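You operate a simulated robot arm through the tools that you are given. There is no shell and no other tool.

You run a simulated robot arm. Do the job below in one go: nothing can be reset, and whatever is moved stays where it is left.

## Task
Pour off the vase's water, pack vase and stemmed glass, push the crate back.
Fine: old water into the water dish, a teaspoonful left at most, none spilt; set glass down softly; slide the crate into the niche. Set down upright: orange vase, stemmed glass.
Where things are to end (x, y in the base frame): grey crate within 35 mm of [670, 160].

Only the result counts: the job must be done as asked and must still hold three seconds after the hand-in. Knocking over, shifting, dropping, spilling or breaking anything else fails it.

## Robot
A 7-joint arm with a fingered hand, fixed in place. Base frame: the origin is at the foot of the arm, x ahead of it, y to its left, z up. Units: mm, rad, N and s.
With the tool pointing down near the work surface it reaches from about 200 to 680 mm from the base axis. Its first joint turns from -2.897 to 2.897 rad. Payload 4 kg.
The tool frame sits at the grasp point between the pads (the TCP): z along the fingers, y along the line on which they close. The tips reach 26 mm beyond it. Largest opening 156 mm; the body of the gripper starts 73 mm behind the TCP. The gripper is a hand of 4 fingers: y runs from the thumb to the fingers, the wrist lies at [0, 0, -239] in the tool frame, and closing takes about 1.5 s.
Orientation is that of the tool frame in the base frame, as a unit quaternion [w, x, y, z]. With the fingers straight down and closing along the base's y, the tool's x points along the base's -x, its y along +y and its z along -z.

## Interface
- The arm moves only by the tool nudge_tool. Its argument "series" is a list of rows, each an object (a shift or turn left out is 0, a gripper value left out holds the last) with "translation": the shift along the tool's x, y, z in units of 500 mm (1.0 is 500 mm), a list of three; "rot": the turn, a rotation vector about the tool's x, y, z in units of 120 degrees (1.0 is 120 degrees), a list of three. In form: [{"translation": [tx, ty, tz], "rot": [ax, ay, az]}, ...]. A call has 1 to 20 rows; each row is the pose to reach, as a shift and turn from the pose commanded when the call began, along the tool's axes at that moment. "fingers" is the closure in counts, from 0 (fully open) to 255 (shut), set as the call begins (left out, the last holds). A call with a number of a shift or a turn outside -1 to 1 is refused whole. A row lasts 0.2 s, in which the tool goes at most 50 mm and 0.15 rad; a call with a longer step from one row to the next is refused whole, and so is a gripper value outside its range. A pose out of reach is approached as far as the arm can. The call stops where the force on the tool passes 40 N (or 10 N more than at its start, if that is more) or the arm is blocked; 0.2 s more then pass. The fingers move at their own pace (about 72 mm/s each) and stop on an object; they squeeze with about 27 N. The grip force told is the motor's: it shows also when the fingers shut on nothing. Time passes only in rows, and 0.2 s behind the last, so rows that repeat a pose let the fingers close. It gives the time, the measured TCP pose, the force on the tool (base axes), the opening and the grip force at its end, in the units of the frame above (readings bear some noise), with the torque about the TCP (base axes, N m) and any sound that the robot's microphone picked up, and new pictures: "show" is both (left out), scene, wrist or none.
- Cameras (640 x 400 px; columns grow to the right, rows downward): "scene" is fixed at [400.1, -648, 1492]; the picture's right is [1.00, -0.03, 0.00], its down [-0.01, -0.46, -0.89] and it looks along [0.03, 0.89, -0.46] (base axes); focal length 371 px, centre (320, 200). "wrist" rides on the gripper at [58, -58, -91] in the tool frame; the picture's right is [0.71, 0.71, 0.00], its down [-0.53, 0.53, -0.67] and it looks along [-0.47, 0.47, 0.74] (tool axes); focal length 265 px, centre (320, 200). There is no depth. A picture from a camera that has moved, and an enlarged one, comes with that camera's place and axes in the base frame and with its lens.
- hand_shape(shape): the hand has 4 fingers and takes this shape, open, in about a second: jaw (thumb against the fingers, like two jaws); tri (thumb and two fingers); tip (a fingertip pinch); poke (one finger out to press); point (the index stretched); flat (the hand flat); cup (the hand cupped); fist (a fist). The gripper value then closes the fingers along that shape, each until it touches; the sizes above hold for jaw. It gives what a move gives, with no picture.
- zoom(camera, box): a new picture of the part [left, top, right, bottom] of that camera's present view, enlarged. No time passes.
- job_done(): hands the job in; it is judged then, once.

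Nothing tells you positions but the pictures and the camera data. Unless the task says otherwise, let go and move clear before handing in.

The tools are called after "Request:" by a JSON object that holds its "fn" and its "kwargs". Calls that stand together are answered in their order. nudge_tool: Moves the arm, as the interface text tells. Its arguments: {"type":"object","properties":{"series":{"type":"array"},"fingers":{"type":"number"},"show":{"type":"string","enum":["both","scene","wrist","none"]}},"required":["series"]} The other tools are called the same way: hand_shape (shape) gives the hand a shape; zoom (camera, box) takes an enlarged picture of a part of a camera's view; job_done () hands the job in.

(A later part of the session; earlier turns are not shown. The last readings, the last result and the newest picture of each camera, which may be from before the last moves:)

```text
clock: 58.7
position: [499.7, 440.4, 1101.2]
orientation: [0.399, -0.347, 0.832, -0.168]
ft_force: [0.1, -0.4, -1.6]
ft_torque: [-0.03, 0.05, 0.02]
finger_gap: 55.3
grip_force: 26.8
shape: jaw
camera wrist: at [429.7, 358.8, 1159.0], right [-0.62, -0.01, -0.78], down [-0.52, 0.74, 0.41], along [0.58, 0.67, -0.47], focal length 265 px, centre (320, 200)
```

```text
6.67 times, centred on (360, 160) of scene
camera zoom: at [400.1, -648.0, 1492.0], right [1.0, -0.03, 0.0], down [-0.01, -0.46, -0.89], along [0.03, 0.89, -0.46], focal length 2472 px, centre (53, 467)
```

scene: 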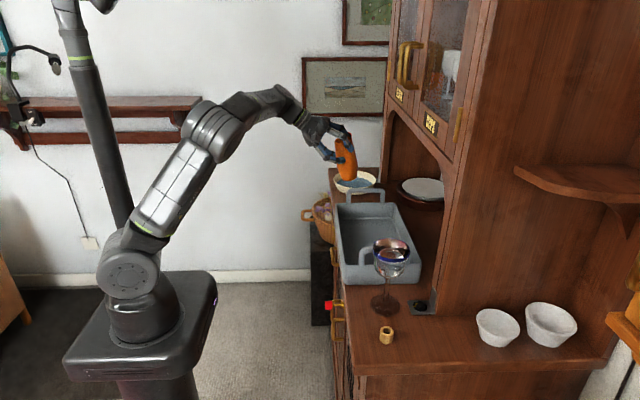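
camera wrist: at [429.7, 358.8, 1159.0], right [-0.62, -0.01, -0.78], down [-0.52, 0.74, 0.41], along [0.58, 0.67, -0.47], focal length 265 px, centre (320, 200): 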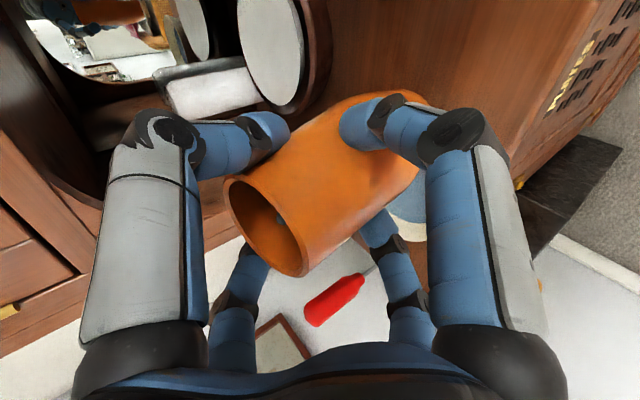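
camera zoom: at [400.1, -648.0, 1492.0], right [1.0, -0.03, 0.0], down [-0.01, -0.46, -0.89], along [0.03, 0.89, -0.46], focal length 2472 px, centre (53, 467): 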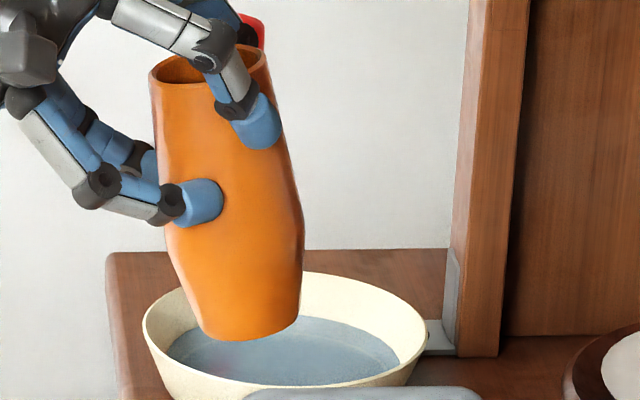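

The lean is about 10.5° about the y axis only. I'll tilt the hand to stand the vase vertical, lift it clear of the crate's back handle, and carry it over the rear half of the crate.

Request:
{"fn": "nudge_tool", "kwargs": {"series": [{"translation": [-0.008, -0.014, -0.012], "rot": [-0.0156, 0.0154, 0]}, {"translation": [-0.02, -0.034, -0.031], "rot": [-0.0311, 0.0308, 0]}, {"translation": [-0.032, -0.055, -0.049], "rot": [-0.0467, 0.0461, 0]}, {"translation": [-0.0394, -0.0686, -0.0612], "rot": [-0.0622, 0.0615, 0]}, {"translation": [-0.0274, -0.0842, -0.0578], "rot": [-0.0622, 0.0615, 0]}, {"translation": [-0.0011, -0.1186, -0.0503], "rot": [-0.0622, 0.0615, 0]}, {"translation": [0.0324, -0.1623, -0.0407], "rot": [-0.0622, 0.0615, 0]}, {"translation": [0.0683, -0.2092, -0.0305], "rot": [-0.0622, 0.0615, 0]}, {"translation": [0.1042, -0.256, -0.0203], "rot": [-0.0622, 0.0615, 0]}, {"translation": [0.1402, -0.3029, -0.0101], "rot": [-0.0622, 0.0615, 0]}, {"translation": [0.1713, -0.3435, -0.0012], "rot": [-0.0622, 0.0615, 0]}, {"translation": [0.1904, -0.3685, 0.0043], "rot": [-0.0622, 0.0615, 0]}, {"translation": [0.2, -0.381, 0.007], "rot": [-0.0622, 0.0615, 0]}, {"translation": [0.2, -0.381, 0.007], "rot": [-0.0622, 0.0615, 0]}], "show": "both"}}

Request:
{"fn": "zoom", "kwargs": {"camera": "scene", "box": [320, 130, 440, 270]}}

```text
clock: 61.7
position: [543.8, 235.9, 1150.6]
orientation: [0.322, -0.36, 0.865, -0.136]
ft_force: [-0.3, 0.1, -2.0]
ft_torque: [-0.02, 0.02, 0.01]
finger_gap: 54.9
grip_force: 26.9
shape: jaw
camera wrist: at [485.1, 154.6, 1220.9], right [-0.76, -0.01, -0.65], down [-0.44, 0.75, 0.5], along [0.48, 0.67, -0.57], focal length 265 px, centre (320, 200)
```

scene: 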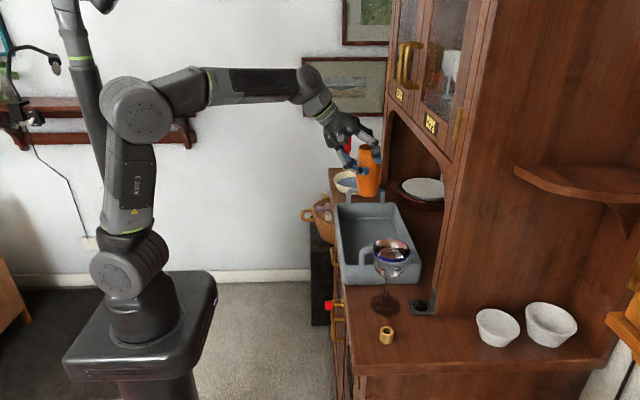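
wrist: 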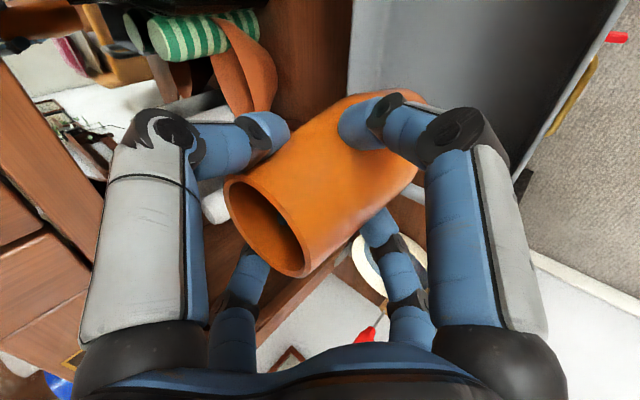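

```text
2.86 times, centred on (380, 200) of scene
camera zoom: at [400.1, -648.0, 1492.0], right [1.0, -0.03, 0.0], down [-0.01, -0.46, -0.89], along [0.03, 0.89, -0.46], focal length 1059 px, centre (149, 200)
```

zoom: 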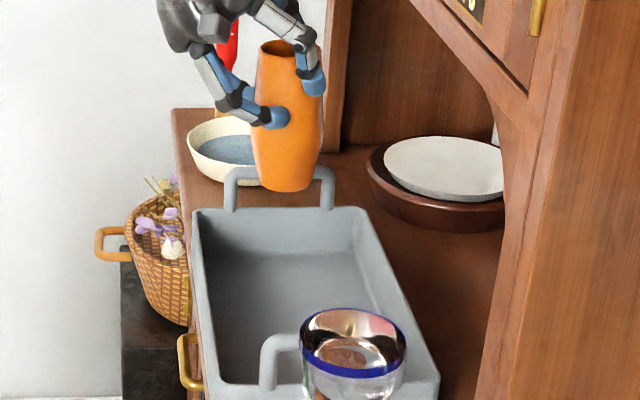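

The vase is nearly vertical over the crate. I'll zoom in to measure any remaining lean.

Request:
{"fn": "zoom", "kwargs": {"camera": "scene", "box": [345, 138, 395, 202]}}

Request:
{"fn": "zoom", "kwargs": {"camera": "wrist", "box": [200, 60, 480, 300]}}

```text
6.25 times, centred on (370, 170) of scene
camera zoom: at [400.1, -648.0, 1492.0], right [1.0, -0.03, 0.0], down [-0.01, -0.46, -0.89], along [0.03, 0.89, -0.46], focal length 2317 px, centre (8, 388)
```

zoom: 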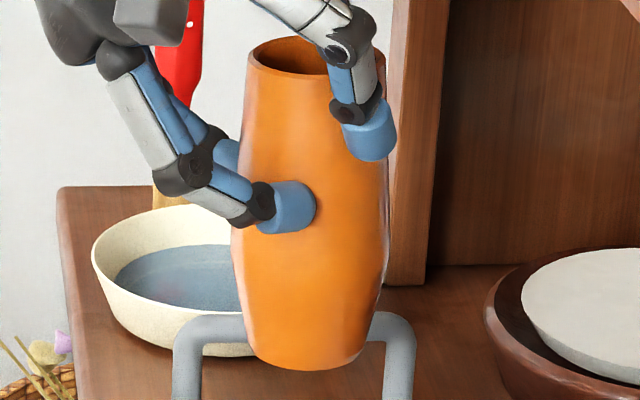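

```text
1.67 times, centred on (340, 180) of wrist
camera zoom: at [485.1, 154.6, 1220.9], right [-0.76, -0.01, -0.65], down [-0.44, 0.75, 0.5], along [0.48, 0.67, -0.57], focal length 442 px, centre (287, 233)
```

zoom: 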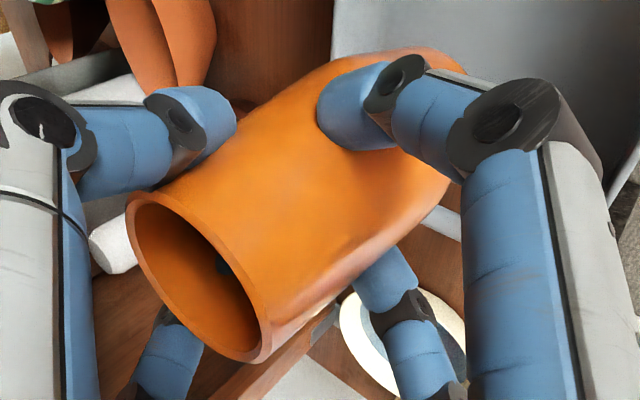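

There's about 2.7° of lean left. I'll correct it and lower the vase to just above the crate floor.

Request:
{"fn": "nudge_tool", "kwargs": {"series": [{"translation": [0.006, 0.0055, 0.01], "rot": [-0.008, 0.0079, 0]}, {"translation": [0.0185, 0.017, 0.031], "rot": [-0.016, 0.0158, 0]}, {"translation": [0.035, 0.032, 0.059], "rot": [-0.016, 0.0158, 0]}, {"translation": [0.052, 0.048, 0.088], "rot": [-0.016, 0.0158, 0]}, {"translation": [0.068, 0.0625, 0.114], "rot": [-0.016, 0.0158, 0]}, {"translation": [0.079, 0.0726, 0.133], "rot": [-0.016, 0.0158, 0]}, {"translation": [0.084, 0.0772, 0.1412], "rot": [-0.016, 0.0158, 0]}, {"translation": [0.084, 0.0772, 0.1412], "rot": [-0.016, 0.0158, 0]}], "show": "both"}}

Request:
{"fn": "zoom", "kwargs": {"camera": "scene", "box": [340, 150, 400, 230]}}

```text
clock: 63.5
position: [545.7, 232.8, 1057.1]
orientation: [0.302, -0.364, 0.872, -0.127]
ft_force: [0.1, -1.3, -2.2]
ft_torque: [0.01, 0.0, -0.03]
finger_gap: 54.8
grip_force: 27.1
shape: jaw
camera wrist: at [489.9, 151.2, 1130.8], right [-0.79, -0.01, -0.62], down [-0.42, 0.75, 0.52], along [0.46, 0.67, -0.59], focal length 265 px, centre (320, 200)
```

scene: 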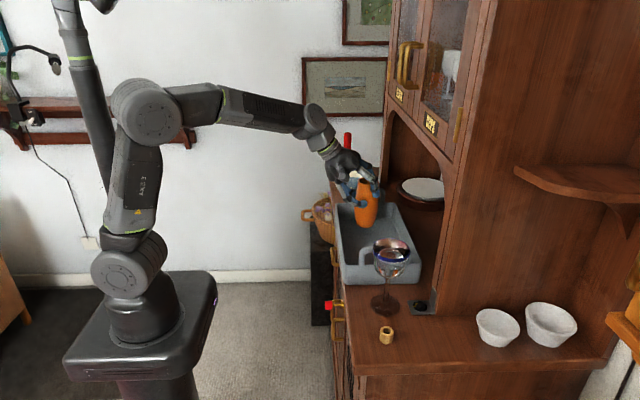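
wrist: 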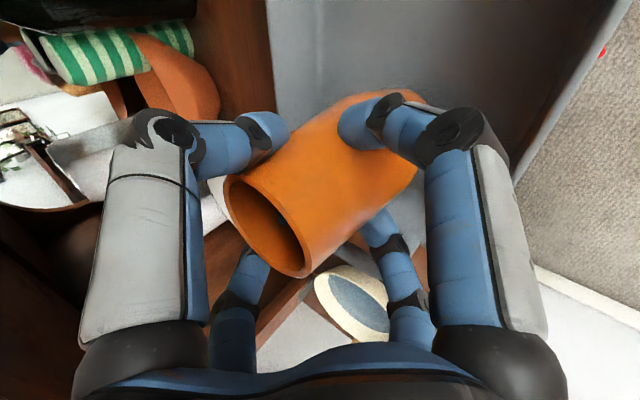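

```text
5.00 times, centred on (370, 190) of scene
camera zoom: at [400.1, -648.0, 1492.0], right [1.0, -0.03, 0.0], down [-0.01, -0.46, -0.89], along [0.03, 0.89, -0.46], focal length 1854 px, centre (70, 250)
```

zoom: 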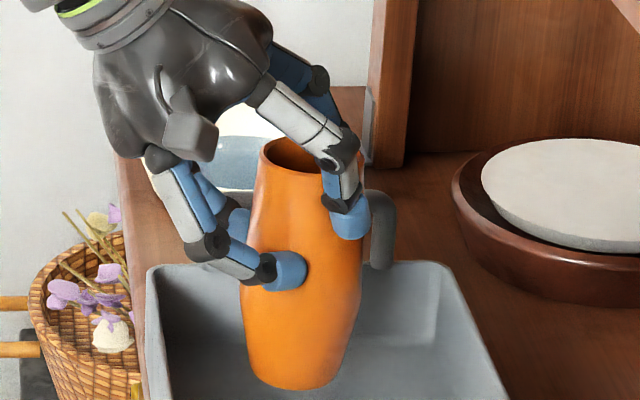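

The vase is about 20 mm above the crate floor and looks vertical. I'll lower it in small steps and watch the force for touchdown.

Request:
{"fn": "nudge_tool", "kwargs": {"series": [{"translation": [0.0035, 0.0035, 0.0063]}, {"translation": [0.0069, 0.0071, 0.0126]}, {"translation": [0.0104, 0.0106, 0.0189]}, {"translation": [0.0122, 0.0124, 0.022]}, {"translation": [0.0139, 0.0141, 0.0251]}], "show": "none"}}

Request:
{"fn": "nudge_tool", "kwargs": {"series": [{"translation": [0.0009, 0.0009, 0.0016]}, {"translation": [0.0017, 0.0018, 0.0031]}, {"translation": [0.0026, 0.0026, 0.0047]}], "show": "scene"}}

Request:
{"fn": "zoom", "kwargs": {"camera": "scene", "box": [340, 150, 400, 240]}}

```text
clock: 64.7
position: [547.1, 233.6, 1042.1]
orientation: [0.302, -0.364, 0.872, -0.126]
ft_force: [-0.1, -0.9, -1.7]
ft_torque: [0.01, 0.03, 0.01]
finger_gap: 54.9
grip_force: 27.2
shape: jaw
```

```text
clock: 65.5
position: [546.8, 232.5, 1040.9]
orientation: [0.301, -0.365, 0.872, -0.127]
ft_force: [0.2, 0.0, -1.3]
ft_torque: [-0.05, 0.03, -0.01]
finger_gap: 54.9
grip_force: 26.7
shape: jaw
```

scene: 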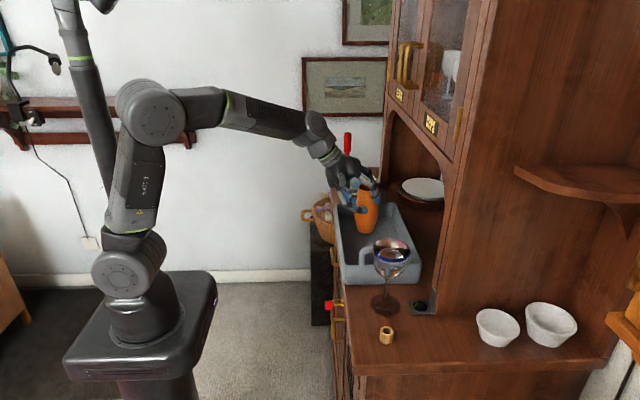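

```text
4.44 times, centred on (370, 195) of scene
camera zoom: at [400.1, -648.0, 1492.0], right [1.0, -0.03, 0.0], down [-0.01, -0.46, -0.89], along [0.03, 0.89, -0.46], focal length 1648 px, centre (98, 222)
```

zoom: 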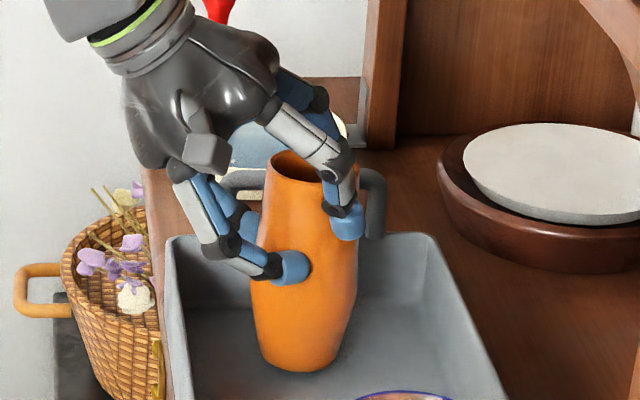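

There's no contact yet, with the bottom at about z 937. I'll keep lowering gently.

Request:
{"fn": "nudge_tool", "kwargs": {"series": [{"translation": [0.0013, 0.0013, 0.0024]}, {"translation": [0.0026, 0.0026, 0.0047]}, {"translation": [0.0026, 0.0026, 0.0047]}], "show": "none"}}

Request:
{"fn": "nudge_tool", "kwargs": {"series": [{"translation": [0.0013, 0.0013, 0.0024]}, {"translation": [0.0026, 0.0026, 0.0047]}, {"translation": [0.0026, 0.0026, 0.0047]}], "show": "none"}}

```text
clock: 66.3
position: [548.1, 232.0, 1037.0]
orientation: [0.302, -0.365, 0.872, -0.127]
ft_force: [0.5, -0.2, -2.1]
ft_torque: [0.02, 0.01, 0.01]
finger_gap: 54.8
grip_force: 26.8
shape: jaw
```

```text
clock: 67.1
position: [546.8, 233.4, 1033.7]
orientation: [0.302, -0.365, 0.872, -0.127]
ft_force: [-0.2, 0.5, -1.1]
ft_torque: [-0.02, 0.02, -0.01]
finger_gap: 54.9
grip_force: 26.8
shape: jaw
```

Request:
{"fn": "nudge_tool", "kwargs": {"series": [{"translation": [0.0013, 0.0013, 0.0024]}, {"translation": [0.0026, 0.0026, 0.0047]}, {"translation": [0.0026, 0.0026, 0.0047]}], "show": "scene"}}

Request:
{"fn": "zoom", "kwargs": {"camera": "scene", "box": [340, 150, 400, 240]}}

```text
clock: 67.9
position: [547.3, 232.9, 1032.3]
orientation: [0.303, -0.364, 0.871, -0.127]
ft_force: [-2.9, -1.2, 6.3]
ft_torque: [0.08, 0.03, 0.03]
finger_gap: 55.0
grip_force: 27.2
shape: jaw
```

scene: 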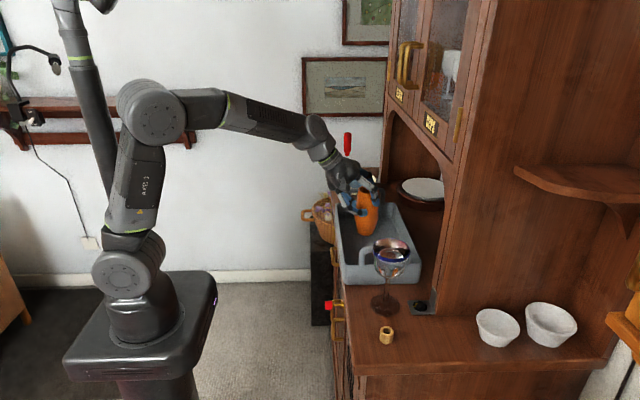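

```text
4.44 times, centred on (370, 195) of scene
camera zoom: at [400.1, -648.0, 1492.0], right [1.0, -0.03, 0.0], down [-0.01, -0.46, -0.89], along [0.03, 0.89, -0.46], focal length 1648 px, centre (98, 222)
```

zoom: 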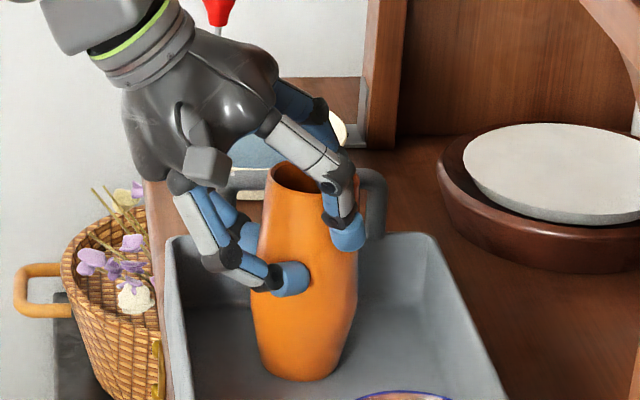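

The vase has touched down, with about +6 N upward now. I'll open the fingers a little at a time.

Request:
{"fn": "nudge_tool", "kwargs": {"series": [{"translation": [0, 0, 0]}, {"translation": [0, 0, 0]}, {"translation": [0, 0, 0]}], "fingers": 140, "show": "none"}}

Request:
{"fn": "nudge_tool", "kwargs": {"series": [{"translation": [0, 0, 0]}, {"translation": [0, 0, 0]}, {"translation": [0, 0, 0]}, {"translation": [0, 0, 0]}], "fingers": 80, "show": "both"}}

Request:
{"fn": "zoom", "kwargs": {"camera": "scene", "box": [340, 150, 400, 240]}}

```text
clock: 68.7
position: [546.8, 234.0, 1030.1]
orientation: [0.301, -0.365, 0.872, -0.128]
ft_force: [-0.1, -0.3, -0.2]
ft_torque: [0.0, -0.02, -0.01]
finger_gap: 69.9
grip_force: 0.1
shape: jaw
```

```text
clock: 69.7
position: [546.4, 232.5, 1029.3]
orientation: [0.302, -0.364, 0.872, -0.127]
ft_force: [0.1, -0.6, 0.6]
ft_torque: [-0.01, 0.01, 0.02]
finger_gap: 106.5
grip_force: 0.1
shape: jaw
camera wrist: at [491.8, 151.9, 1103.3], right [-0.79, -0.01, -0.62], down [-0.42, 0.75, 0.52], along [0.46, 0.67, -0.59], focal length 265 px, centre (320, 200)
```

scene: 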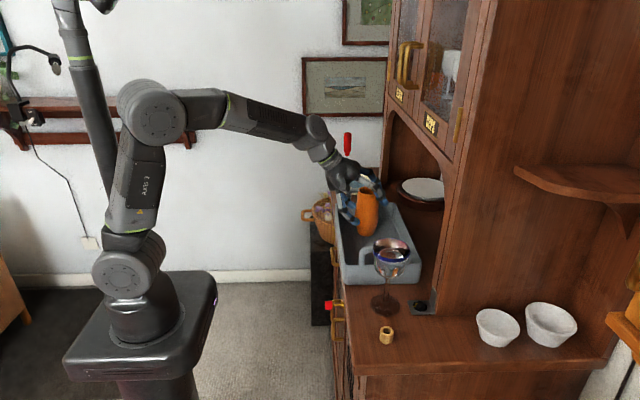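
wrist: 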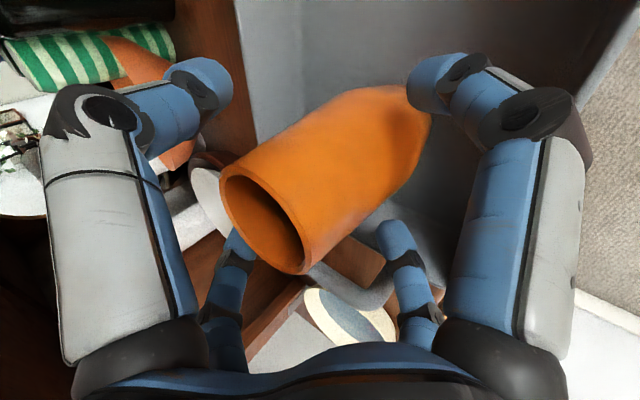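

```text
4.44 times, centred on (370, 195) of scene
camera zoom: at [400.1, -648.0, 1492.0], right [1.0, -0.03, 0.0], down [-0.01, -0.46, -0.89], along [0.03, 0.89, -0.46], focal length 1648 px, centre (98, 222)
```

zoom: 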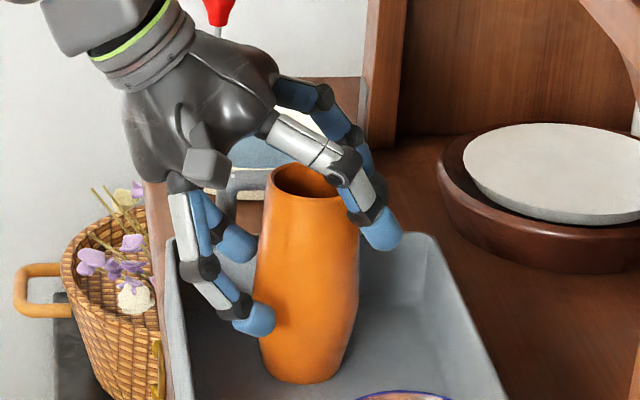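

The vase stands freely, upright in the crate. I'll open a bit more and pull back along the tool axis.

Request:
{"fn": "nudge_tool", "kwargs": {"series": [{"translation": [0, 0, 0]}, {"translation": [0, 0, -0.01]}, {"translation": [0, 0, -0.04]}, {"translation": [0, 0, -0.09]}, {"translation": [0, 0, -0.15]}, {"translation": [0, 0, -0.21]}, {"translation": [0, 0, -0.26]}, {"translation": [0, 0, -0.3]}, {"translation": [0, 0, -0.3]}], "fingers": 58, "show": "both"}}

Request:
{"fn": "zoom", "kwargs": {"camera": "scene", "box": [330, 140, 440, 320]}}

Request:
{"fn": "zoom", "kwargs": {"camera": "wrist", "box": [180, 60, 500, 260]}}

```text
clock: 71.7
position: [456.5, 232.8, 1150.5]
orientation: [0.301, -0.365, 0.872, -0.127]
ft_force: [-0.5, -0.1, 0.1]
ft_torque: [0.01, 0.02, -0.02]
finger_gap: 120.4
grip_force: 0.1
shape: jaw
camera wrist: at [401.1, 152.6, 1222.9], right [-0.79, -0.01, -0.62], down [-0.42, 0.75, 0.52], along [0.46, 0.67, -0.59], focal length 265 px, centre (320, 200)
```

scene: 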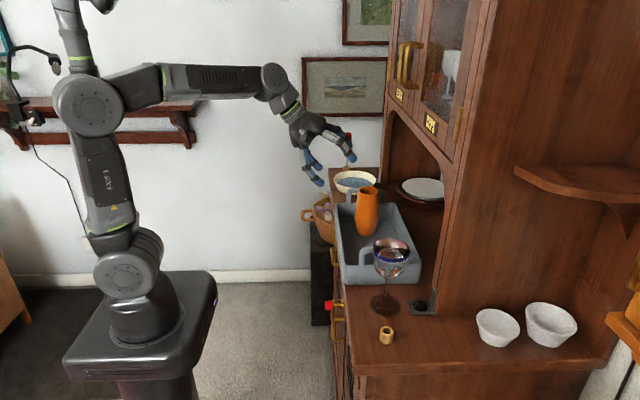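
wrist: 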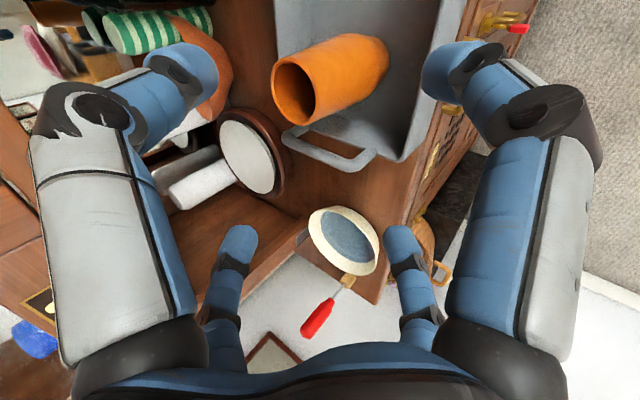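

```text
2.22 times, centred on (385, 230) of scene
camera zoom: at [400.1, -648.0, 1492.0], right [1.0, -0.03, 0.0], down [-0.01, -0.46, -0.89], along [0.03, 0.89, -0.46], focal length 824 px, centre (176, 133)
```

zoom: 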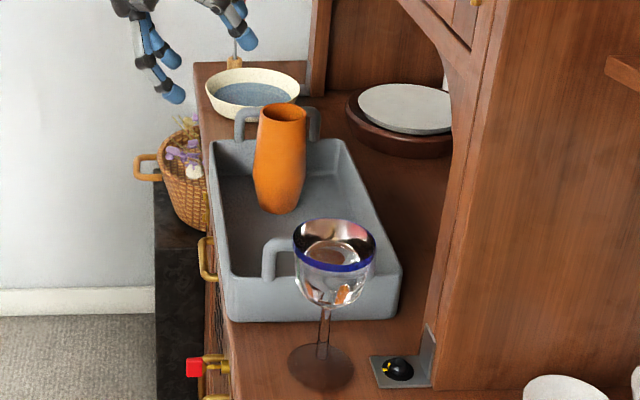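

```text
2.00 times, centred on (340, 160) of wrist
camera zoom: at [401.1, 152.6, 1222.9], right [-0.79, -0.01, -0.62], down [-0.42, 0.75, 0.52], along [0.46, 0.67, -0.59], focal length 531 px, centre (280, 280)
```

zoom: 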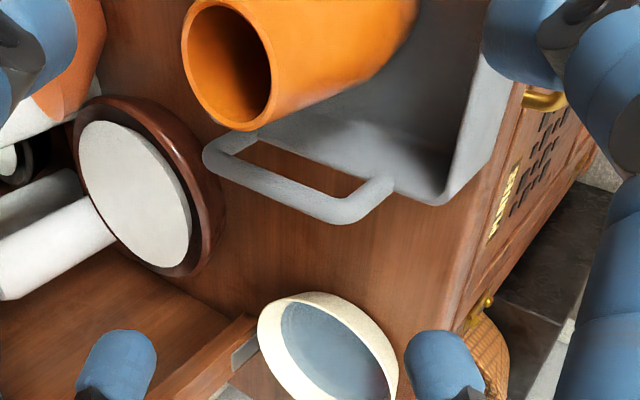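

The vase stands upright at about (555, 238) in the crate. Next is the glass at about (557, -53), which I'll grip from above. I'll swing the hand to point straight down with yaw −45° in free air near (420, 100).

Request:
{"fn": "nudge_tool", "kwargs": {"series": [{"translation": [0.0166, -0.0148, -0.0083], "rot": [-0.0002, 0.0294, 0.0601]}, {"translation": [0.0332, -0.0295, -0.0166], "rot": [-0.0003, 0.0588, 0.1202]}, {"translation": [0.0499, -0.0443, -0.0249], "rot": [-0.0005, 0.0882, 0.1804]}, {"translation": [0.0665, -0.059, -0.0332], "rot": [-0.0007, 0.1176, 0.2405]}, {"translation": [0.0831, -0.0738, -0.0415], "rot": [-0.0008, 0.147, 0.3006]}, {"translation": [0.0997, -0.0885, -0.0498], "rot": [-0.001, 0.1764, 0.3607]}, {"translation": [0.1163, -0.1033, -0.0581], "rot": [-0.0012, 0.2057, 0.4208]}, {"translation": [0.1329, -0.118, -0.0664], "rot": [-0.0013, 0.2351, 0.4809]}, {"translation": [0.1496, -0.1328, -0.0747], "rot": [-0.0015, 0.2645, 0.5411]}, {"translation": [0.1662, -0.1475, -0.083], "rot": [-0.0017, 0.2939, 0.6012]}, {"translation": [0.1828, -0.1623, -0.0913], "rot": [-0.0018, 0.3233, 0.6613]}, {"translation": [0.1994, -0.177, -0.0996], "rot": [-0.002, 0.3527, 0.7214]}, {"translation": [0.1994, -0.177, -0.0996], "rot": [-0.002, 0.3527, 0.7214]}], "fingers": 78, "show": "both"}}

```text
clock: 74.5
position: [419.5, 98.8, 1182.2]
orientation: [-0.001, 0.382, 0.924, 0.0]
ft_force: [-0.3, -0.6, -0.5]
ft_torque: [0.01, 0.0, 0.03]
finger_gap: 108.4
grip_force: 0.1
shape: jaw
out of reach, approached as far as the arm can: row 7, 8
camera wrist: at [338.1, 99.9, 1274.3], right [0.0, 1.0, 0.0], down [0.74, 0.0, 0.67], along [0.67, 0.0, -0.74], focal length 265 px, centre (320, 200)
```

scene: 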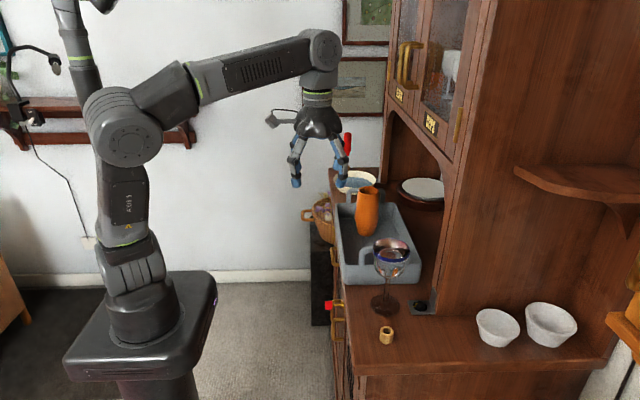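
wrist: 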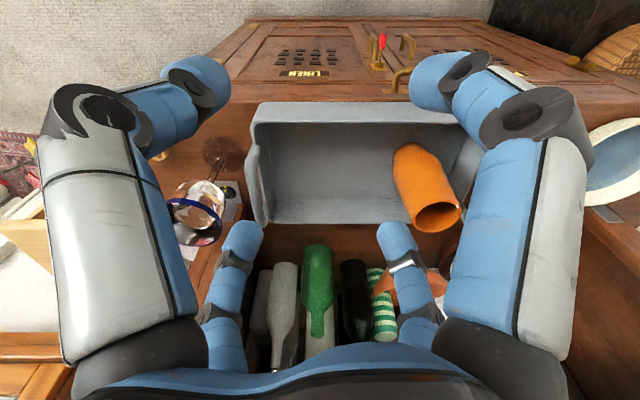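

The hand points straight down at yaw −45°. I'll move toward the glass, staying high, to get a centred view of it from the wrist camera.

Request:
{"fn": "nudge_tool", "kwargs": {"series": [{"translation": [-0.03, -0.009, 0.004]}, {"translation": [-0.085, -0.026, 0.011]}, {"translation": [-0.145, -0.0445, 0.019]}, {"translation": [-0.205, -0.063, 0.027]}, {"translation": [-0.265, -0.0815, 0.036]}, {"translation": [-0.31, -0.095, 0.042]}, {"translation": [-0.3284, -0.1008, 0.044]}, {"translation": [-0.3284, -0.1008, 0.044]}], "show": "both"}}

Request:
{"fn": "zoom", "kwargs": {"camera": "wrist", "box": [200, 60, 440, 260]}}

Request:
{"fn": "zoom", "kwargs": {"camera": "scene", "box": [350, 225, 440, 325]}}

```text
clock: 76.3
position: [498.2, -54.3, 1163.1]
orientation: [-0.001, 0.382, 0.924, -0.001]
ft_force: [-0.3, -0.8, 0.8]
ft_torque: [-0.02, -0.01, -0.01]
finger_gap: 108.5
grip_force: 0.0
shape: jaw
camera wrist: at [417.2, -53.2, 1253.6], right [0.0, 1.0, 0.0], down [0.74, 0.0, 0.67], along [0.67, 0.0, -0.74], focal length 265 px, centre (320, 200)
```

scene: 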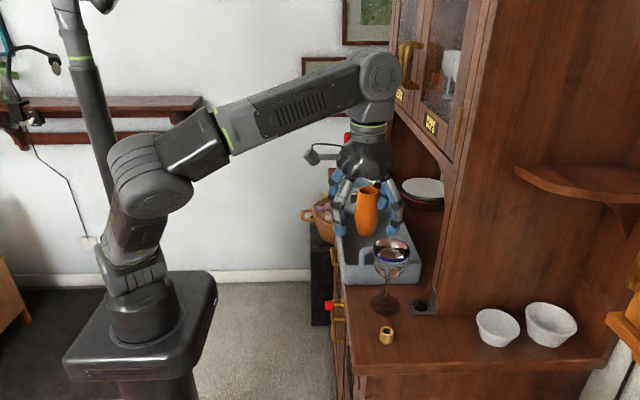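
wrist: 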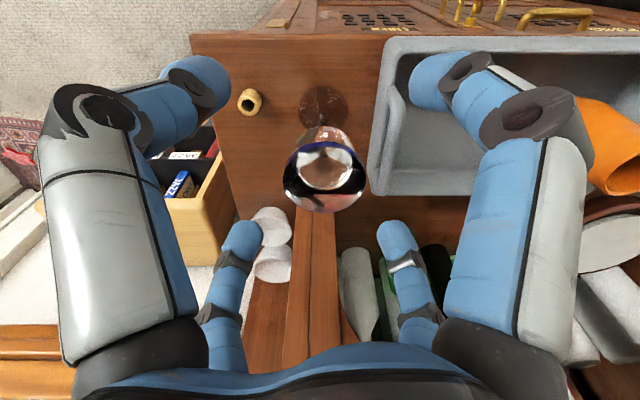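

```text
2.00 times, centred on (320, 160) of wrist
camera zoom: at [417.2, -53.2, 1253.6], right [0.0, 1.0, 0.0], down [0.74, 0.0, 0.67], along [0.67, 0.0, -0.74], focal length 531 px, centre (320, 280)
```

zoom: 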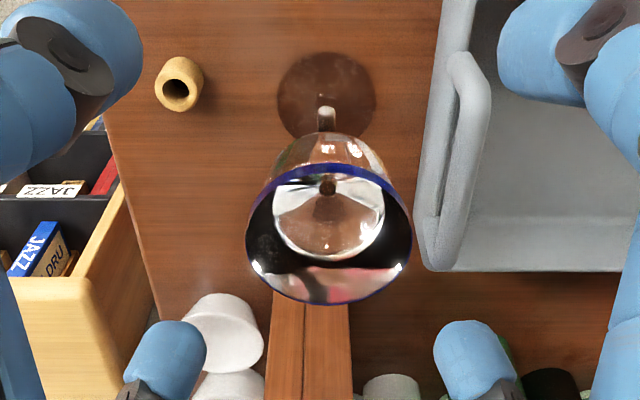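

```text
4.00 times, centred on (395, 275) of scene
camera zoom: at [400.1, -648.0, 1492.0], right [1.0, -0.03, 0.0], down [-0.01, -0.46, -0.89], along [0.03, 0.89, -0.46], focal length 1483 px, centre (20, -100)
```

zoom: 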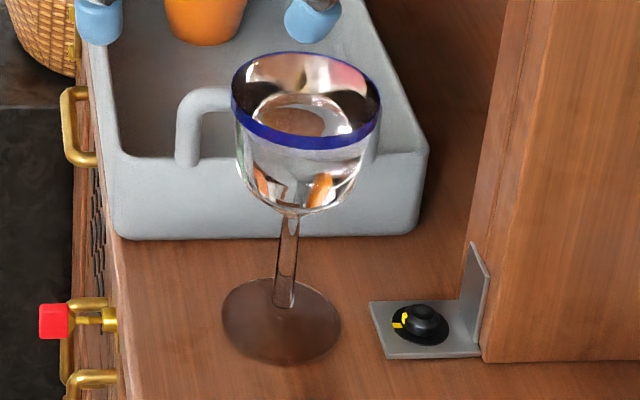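

From the wrist view the glass is at about (555, -50), with its rim at z ≈ 1072. I'll centre over it and come partway down, then check alignment.

Request:
{"fn": "nudge_tool", "kwargs": {"series": [{"translation": [-0.019, 0.021, 0]}, {"translation": [-0.044, 0.048, 0]}, {"translation": [-0.067, 0.073, 0.01]}, {"translation": [-0.0758, 0.0834, 0.035]}, {"translation": [-0.0758, 0.0834, 0.065]}, {"translation": [-0.0758, 0.0834, 0.092]}, {"translation": [-0.0758, 0.0834, 0.1052]}, {"translation": [-0.0758, 0.0834, 0.1052]}], "show": "both"}}

Request:
{"fn": "zoom", "kwargs": {"camera": "wrist", "box": [180, 100, 460, 300]}}

Request:
{"fn": "zoom", "kwargs": {"camera": "scene", "box": [340, 190, 440, 320]}}

```text
clock: 78.1
position: [554.8, -49.6, 1107.6]
orientation: [-0.001, 0.382, 0.924, 0.0]
ft_force: [0.3, 0.6, 0.5]
ft_torque: [0.0, 0.01, -0.01]
finger_gap: 108.6
grip_force: 0.0
shape: jaw
camera wrist: at [473.5, -48.0, 1200.5], right [0.0, 1.0, 0.0], down [0.74, 0.0, 0.67], along [0.67, 0.0, -0.74], focal length 265 px, centre (320, 200)
```

scene: 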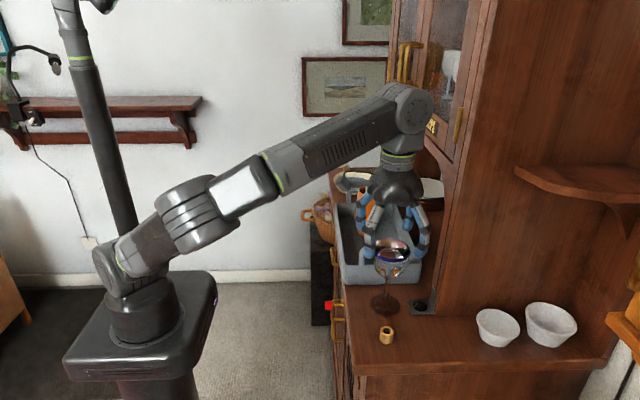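
wrist: 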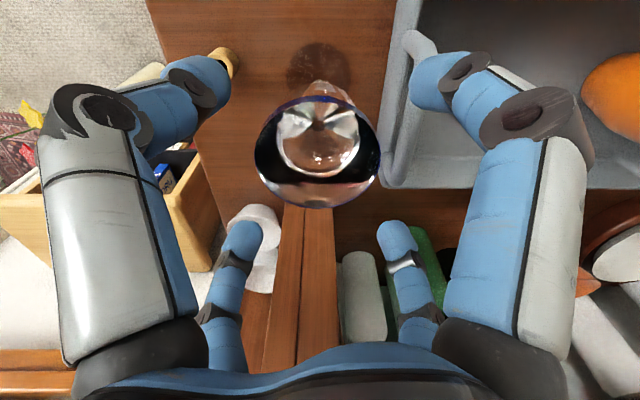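

```text
2.00 times, centred on (320, 200) of wrist
camera zoom: at [473.5, -48.0, 1200.5], right [0.0, 1.0, 0.0], down [0.74, 0.0, 0.67], along [0.67, 0.0, -0.74], focal length 531 px, centre (320, 200)
```

zoom: 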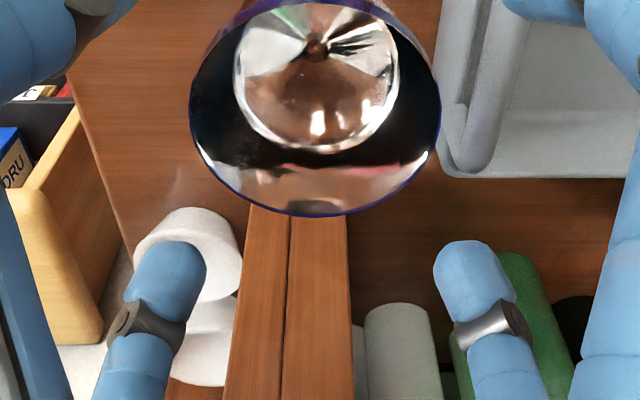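

```text
3.08 times, centred on (390, 255) of scene
camera zoom: at [400.1, -648.0, 1492.0], right [1.0, -0.03, 0.0], down [-0.01, -0.46, -0.89], along [0.03, 0.89, -0.46], focal length 1141 px, centre (105, 31)
```

zoom: 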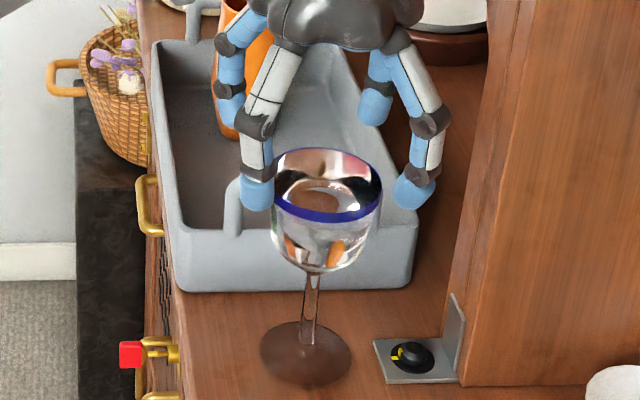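

The hand is within about 4 mm of the glass axis, and I estimate the glass at (558.5, -49.5). I'll correct that and descend so the fingers surround the bowl.

Request:
{"fn": "nudge_tool", "kwargs": {"series": [{"translation": [-0.0032, 0.001, 0.006]}, {"translation": [-0.0064, 0.0021, 0.02]}, {"translation": [-0.0064, 0.0021, 0.042]}, {"translation": [-0.0064, 0.0021, 0.066]}, {"translation": [-0.0064, 0.0021, 0.09]}, {"translation": [-0.0064, 0.0021, 0.11]}, {"translation": [-0.0064, 0.0021, 0.123]}, {"translation": [-0.0064, 0.0021, 0.129]}, {"translation": [-0.0064, 0.0021, 0.129]}], "show": "both"}}

Request:
{"fn": "zoom", "kwargs": {"camera": "scene", "box": [340, 200, 440, 320]}}

Request:
{"fn": "zoom", "kwargs": {"camera": "wrist", "box": [160, 20, 480, 260]}}

```text
clock: 80.1
position: [557.7, -48.7, 1044.8]
orientation: [0.0, 0.382, 0.924, -0.001]
ft_force: [0.0, 0.1, -0.6]
ft_torque: [0.01, -0.02, 0.02]
finger_gap: 108.4
grip_force: 0.0
shape: jaw
camera wrist: at [476.0, -49.1, 1136.3], right [0.0, 1.0, 0.0], down [0.74, 0.0, 0.67], along [0.67, 0.0, -0.74], focal length 265 px, centre (320, 200)
```

scene: 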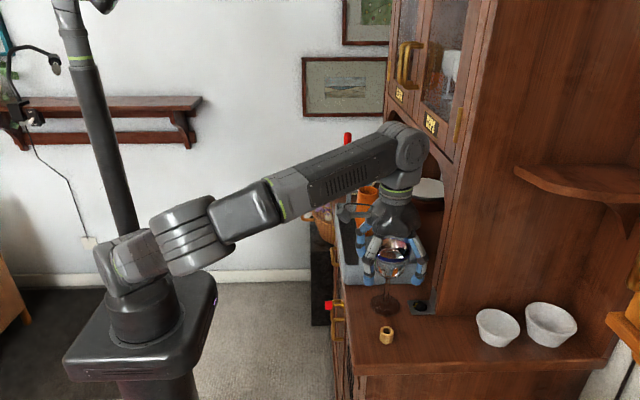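
wrist: 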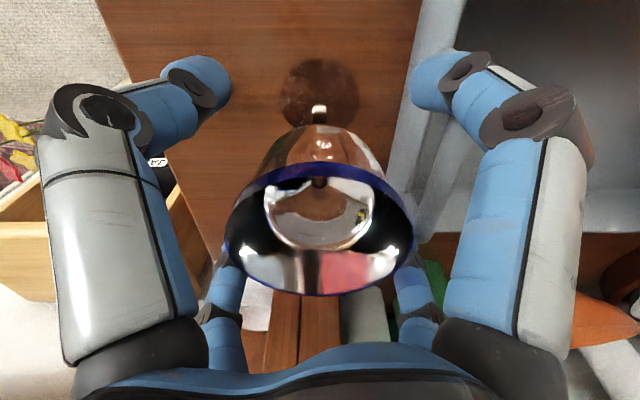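

```text
3.33 times, centred on (390, 260) of scene
camera zoom: at [400.1, -648.0, 1492.0], right [1.0, -0.03, 0.0], down [-0.01, -0.46, -0.89], along [0.03, 0.89, -0.46], focal length 1236 px, centre (87, 0)
```

zoom: 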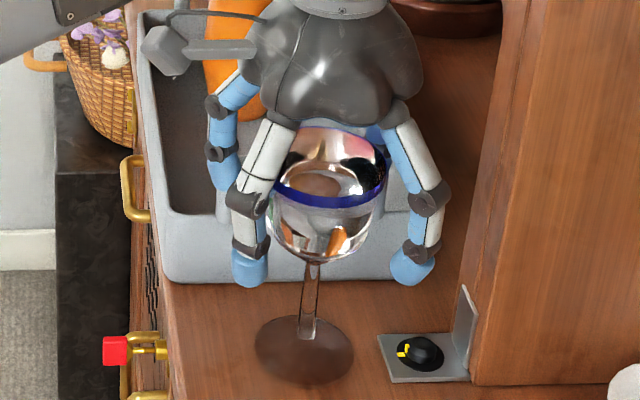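

```text
1.67 times, centred on (320, 140) of wrist
camera zoom: at [476.0, -49.1, 1136.3], right [0.0, 1.0, 0.0], down [0.74, 0.0, 0.67], along [0.67, 0.0, -0.74], focal length 442 px, centre (320, 300)
```

zoom: 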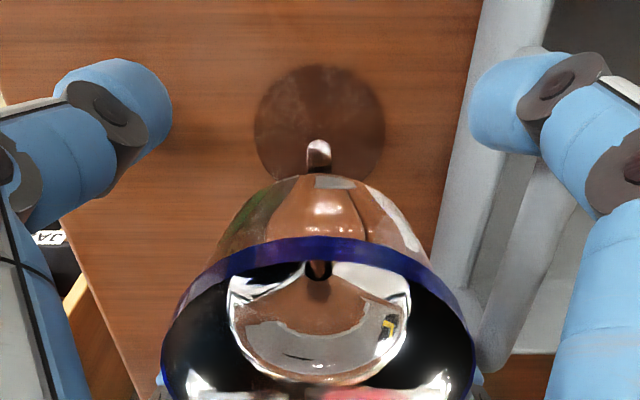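

The hand is centred around the bowl with no contact. I'll close the fingers gently in steps.

Request:
{"fn": "nudge_tool", "kwargs": {"series": [{"translation": [0, 0, 0]}, {"translation": [0, 0, 0]}, {"translation": [0, 0, 0]}], "fingers": 135, "show": "none"}}

Request:
{"fn": "nudge_tool", "kwargs": {"series": [{"translation": [0, 0, 0]}, {"translation": [0, 0, 0]}], "fingers": 148, "show": "both"}}

Request:
{"fn": "zoom", "kwargs": {"camera": "scene", "box": [340, 200, 440, 320]}}

```text
clock: 80.9
position: [557.8, -50.2, 1045.6]
orientation: [0.0, 0.381, 0.924, 0.0]
ft_force: [0.0, 1.4, -0.3]
ft_torque: [-0.05, 0.03, -0.03]
finger_gap: 74.0
grip_force: 0.0
shape: jaw
```

```text
clock: 81.5
position: [558.1, -48.9, 1044.8]
orientation: [0.0, 0.381, 0.924, -0.001]
ft_force: [-0.4, 0.6, -0.1]
ft_torque: [-0.01, 0.0, -0.02]
finger_gap: 65.9
grip_force: 0.1
shape: jaw
camera wrist: at [476.0, -49.0, 1136.5], right [0.0, 1.0, 0.0], down [0.74, 0.0, 0.67], along [0.67, 0.0, -0.74], focal length 265 px, centre (320, 200)
```

scene: 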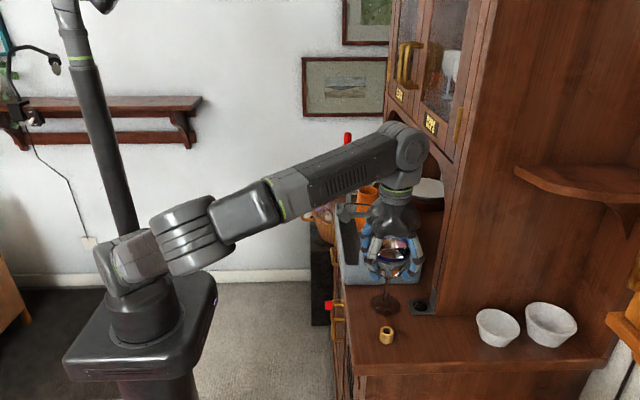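
wrist: 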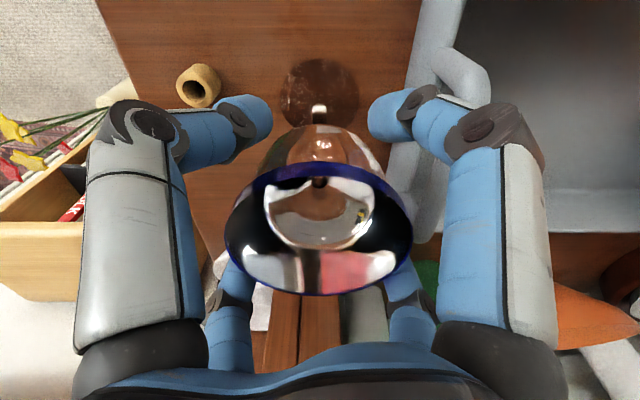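

```text
3.33 times, centred on (390, 260) of scene
camera zoom: at [400.1, -648.0, 1492.0], right [1.0, -0.03, 0.0], down [-0.01, -0.46, -0.89], along [0.03, 0.89, -0.46], focal length 1236 px, centre (87, 0)
```

zoom: 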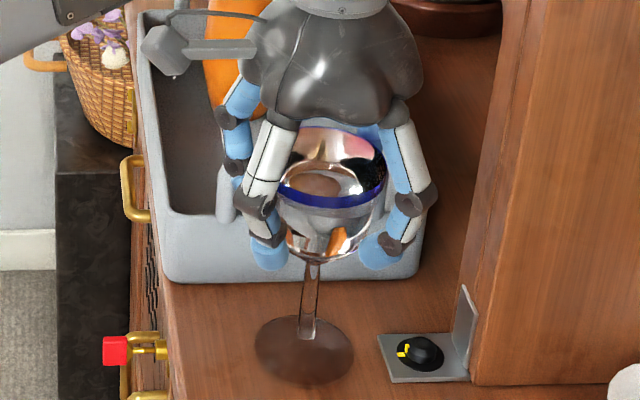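

There's no contact yet at a gap of 66 mm. I'll close a little further.

Request:
{"fn": "nudge_tool", "kwargs": {"series": [{"translation": [0, 0, 0]}, {"translation": [0, 0, 0]}], "fingers": 158, "show": "none"}}

Request:
{"fn": "nudge_tool", "kwargs": {"series": [{"translation": [0, 0, 0]}, {"translation": [0, 0, 0]}], "fingers": 166, "show": "both"}}

Request:
{"fn": "zoom", "kwargs": {"camera": "scene", "box": [340, 200, 440, 320]}}

```text
clock: 82.1
position: [556.9, -49.8, 1045.1]
orientation: [0.0, 0.382, 0.924, 0.0]
ft_force: [0.4, -0.2, 0.7]
ft_torque: [0.04, 0.02, 0.0]
finger_gap: 60.3
grip_force: 0.1
shape: jaw
```

```text
clock: 82.7
position: [558.3, -50.3, 1044.3]
orientation: [0.001, 0.382, 0.924, -0.001]
ft_force: [-0.4, -0.9, -1.3]
ft_torque: [-0.03, -0.03, 0.02]
finger_gap: 52.4
grip_force: 27.4
shape: jaw
camera wrist: at [476.0, -49.0, 1136.3], right [0.0, 1.0, 0.0], down [0.74, 0.0, 0.67], along [0.67, 0.0, -0.74], focal length 265 px, centre (320, 200)
```

scene: 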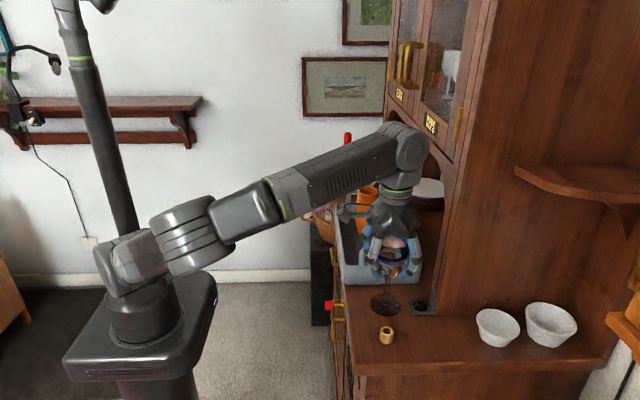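
wrist: 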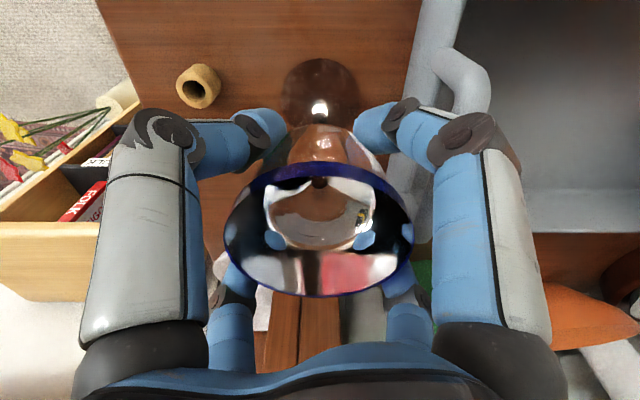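

```text
3.33 times, centred on (390, 260) of scene
camera zoom: at [400.1, -648.0, 1492.0], right [1.0, -0.03, 0.0], down [-0.01, -0.46, -0.89], along [0.03, 0.89, -0.46], focal length 1236 px, centre (87, 0)
```

zoom: 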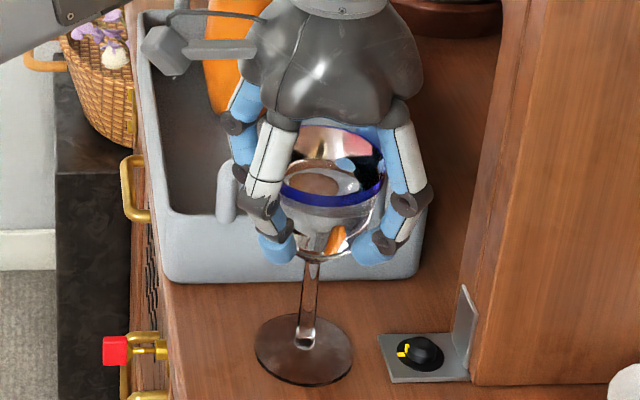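

The glass is gripped at about 27 N. I'll lift it slowly and watch that it stays upright and steady.

Request:
{"fn": "nudge_tool", "kwargs": {"series": [{"translation": [0, 0, 0]}, {"translation": [0, 0, -0.002]}, {"translation": [0, 0, -0.006]}, {"translation": [0, 0, -0.012]}, {"translation": [0, 0, -0.02]}, {"translation": [0, 0, -0.028]}, {"translation": [0, 0, -0.032]}, {"translation": [0, 0, -0.032]}], "fingers": 175, "show": "both"}}

Request:
{"fn": "zoom", "kwargs": {"camera": "scene", "box": [340, 200, 440, 320]}}

```text
clock: 84.5
position: [559.0, -50.2, 1060.5]
orientation: [0.0, 0.381, 0.925, -0.001]
ft_force: [0.4, 0.4, -1.2]
ft_torque: [-0.01, -0.01, 0.0]
finger_gap: 51.7
grip_force: 27.0
shape: jaw
camera wrist: at [477.5, -50.1, 1152.6], right [0.0, 1.0, 0.0], down [0.74, 0.0, 0.67], along [0.67, 0.0, -0.74], focal length 265 px, centre (320, 200)
```

scene: 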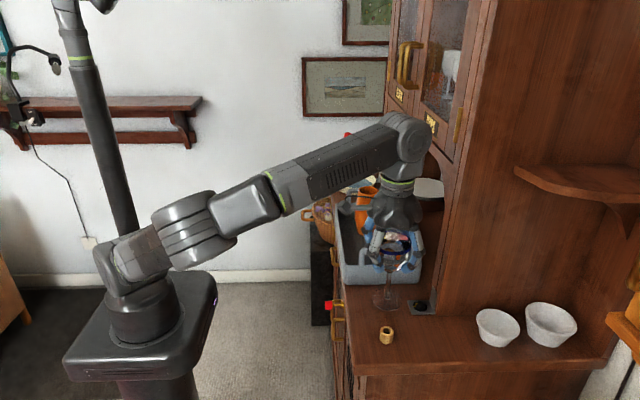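
wrist: 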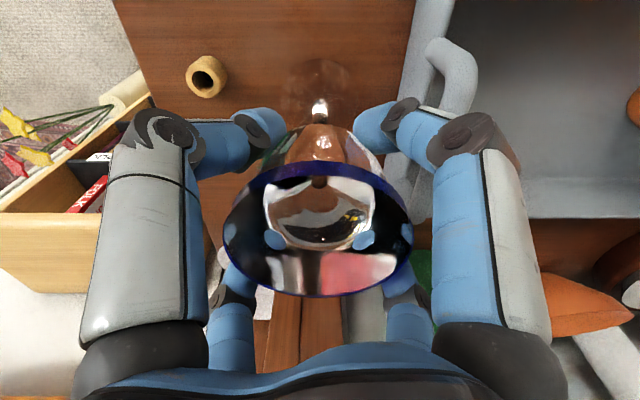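

```text
3.33 times, centred on (390, 260) of scene
camera zoom: at [400.1, -648.0, 1492.0], right [1.0, -0.03, 0.0], down [-0.01, -0.46, -0.89], along [0.03, 0.89, -0.46], focal length 1236 px, centre (87, 0)
```

zoom: 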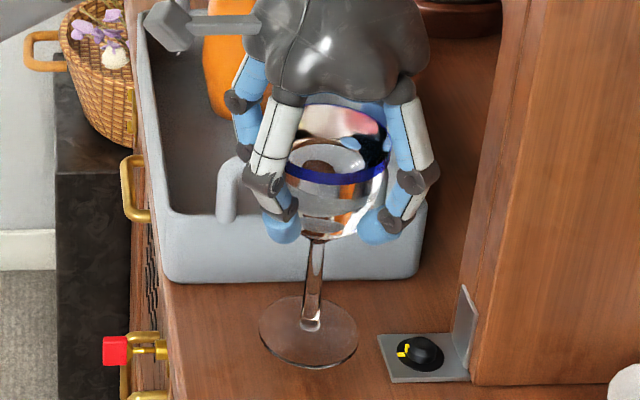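

The glass is up cleanly and upright. I'll lift it high enough to clear the crate's front handle, drawing slightly toward the base.

Request:
{"fn": "nudge_tool", "kwargs": {"series": [{"translation": [0, 0, -0.006]}, {"translation": [0, 0, -0.02]}, {"translation": [0, 0, -0.04]}, {"translation": [0, 0, -0.062]}, {"translation": [0.002, -0.002, -0.086]}, {"translation": [0.006, -0.006, -0.11]}, {"translation": [0.011, -0.011, -0.134]}, {"translation": [0.016, -0.016, -0.157]}, {"translation": [0.021, -0.021, -0.177]}, {"translation": [0.024, -0.024, -0.191]}, {"translation": [0.026, -0.026, -0.2]}, {"translation": [0.026, -0.026, -0.2]}], "show": "both"}}

Request:
{"fn": "zoom", "kwargs": {"camera": "scene", "box": [340, 180, 440, 310]}}

```text
clock: 87.1
position: [539.8, -49.5, 1160.2]
orientation: [-0.001, 0.382, 0.924, -0.001]
ft_force: [0.4, -0.7, -1.4]
ft_torque: [-0.02, 0.0, 0.0]
finger_gap: 51.6
grip_force: 27.2
shape: jaw
camera wrist: at [458.4, -49.8, 1252.4], right [0.0, 1.0, 0.0], down [0.74, 0.0, 0.67], along [0.67, 0.0, -0.74], focal length 265 px, centre (320, 200)
```

scene: 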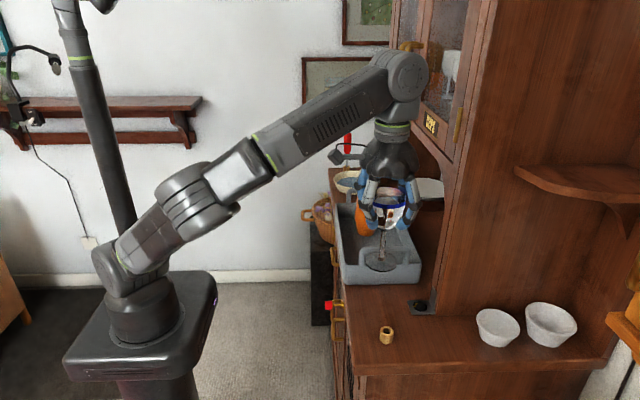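
wrist: 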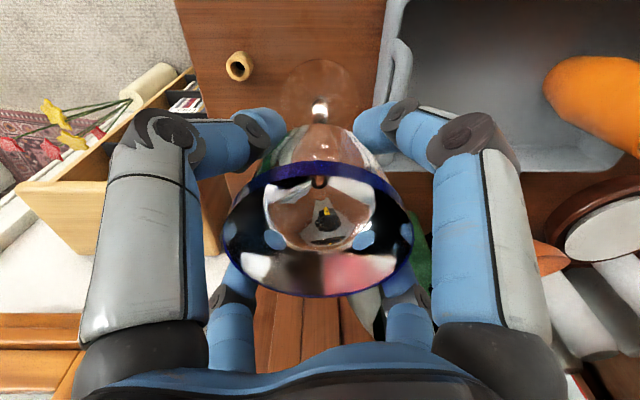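

```text
3.08 times, centred on (390, 245) of scene
camera zoom: at [400.1, -648.0, 1492.0], right [1.0, -0.03, 0.0], down [-0.01, -0.46, -0.89], along [0.03, 0.89, -0.46], focal length 1141 px, centre (105, 62)
```

zoom: 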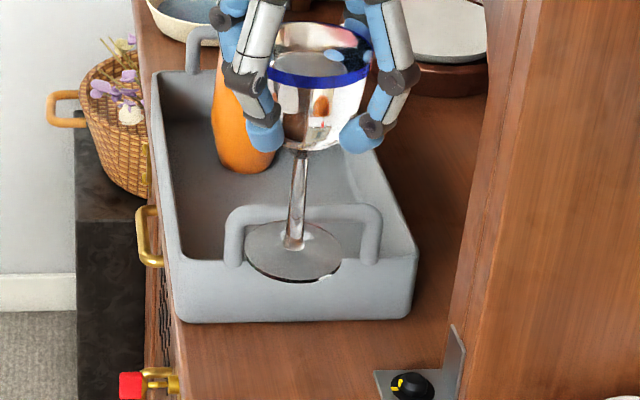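

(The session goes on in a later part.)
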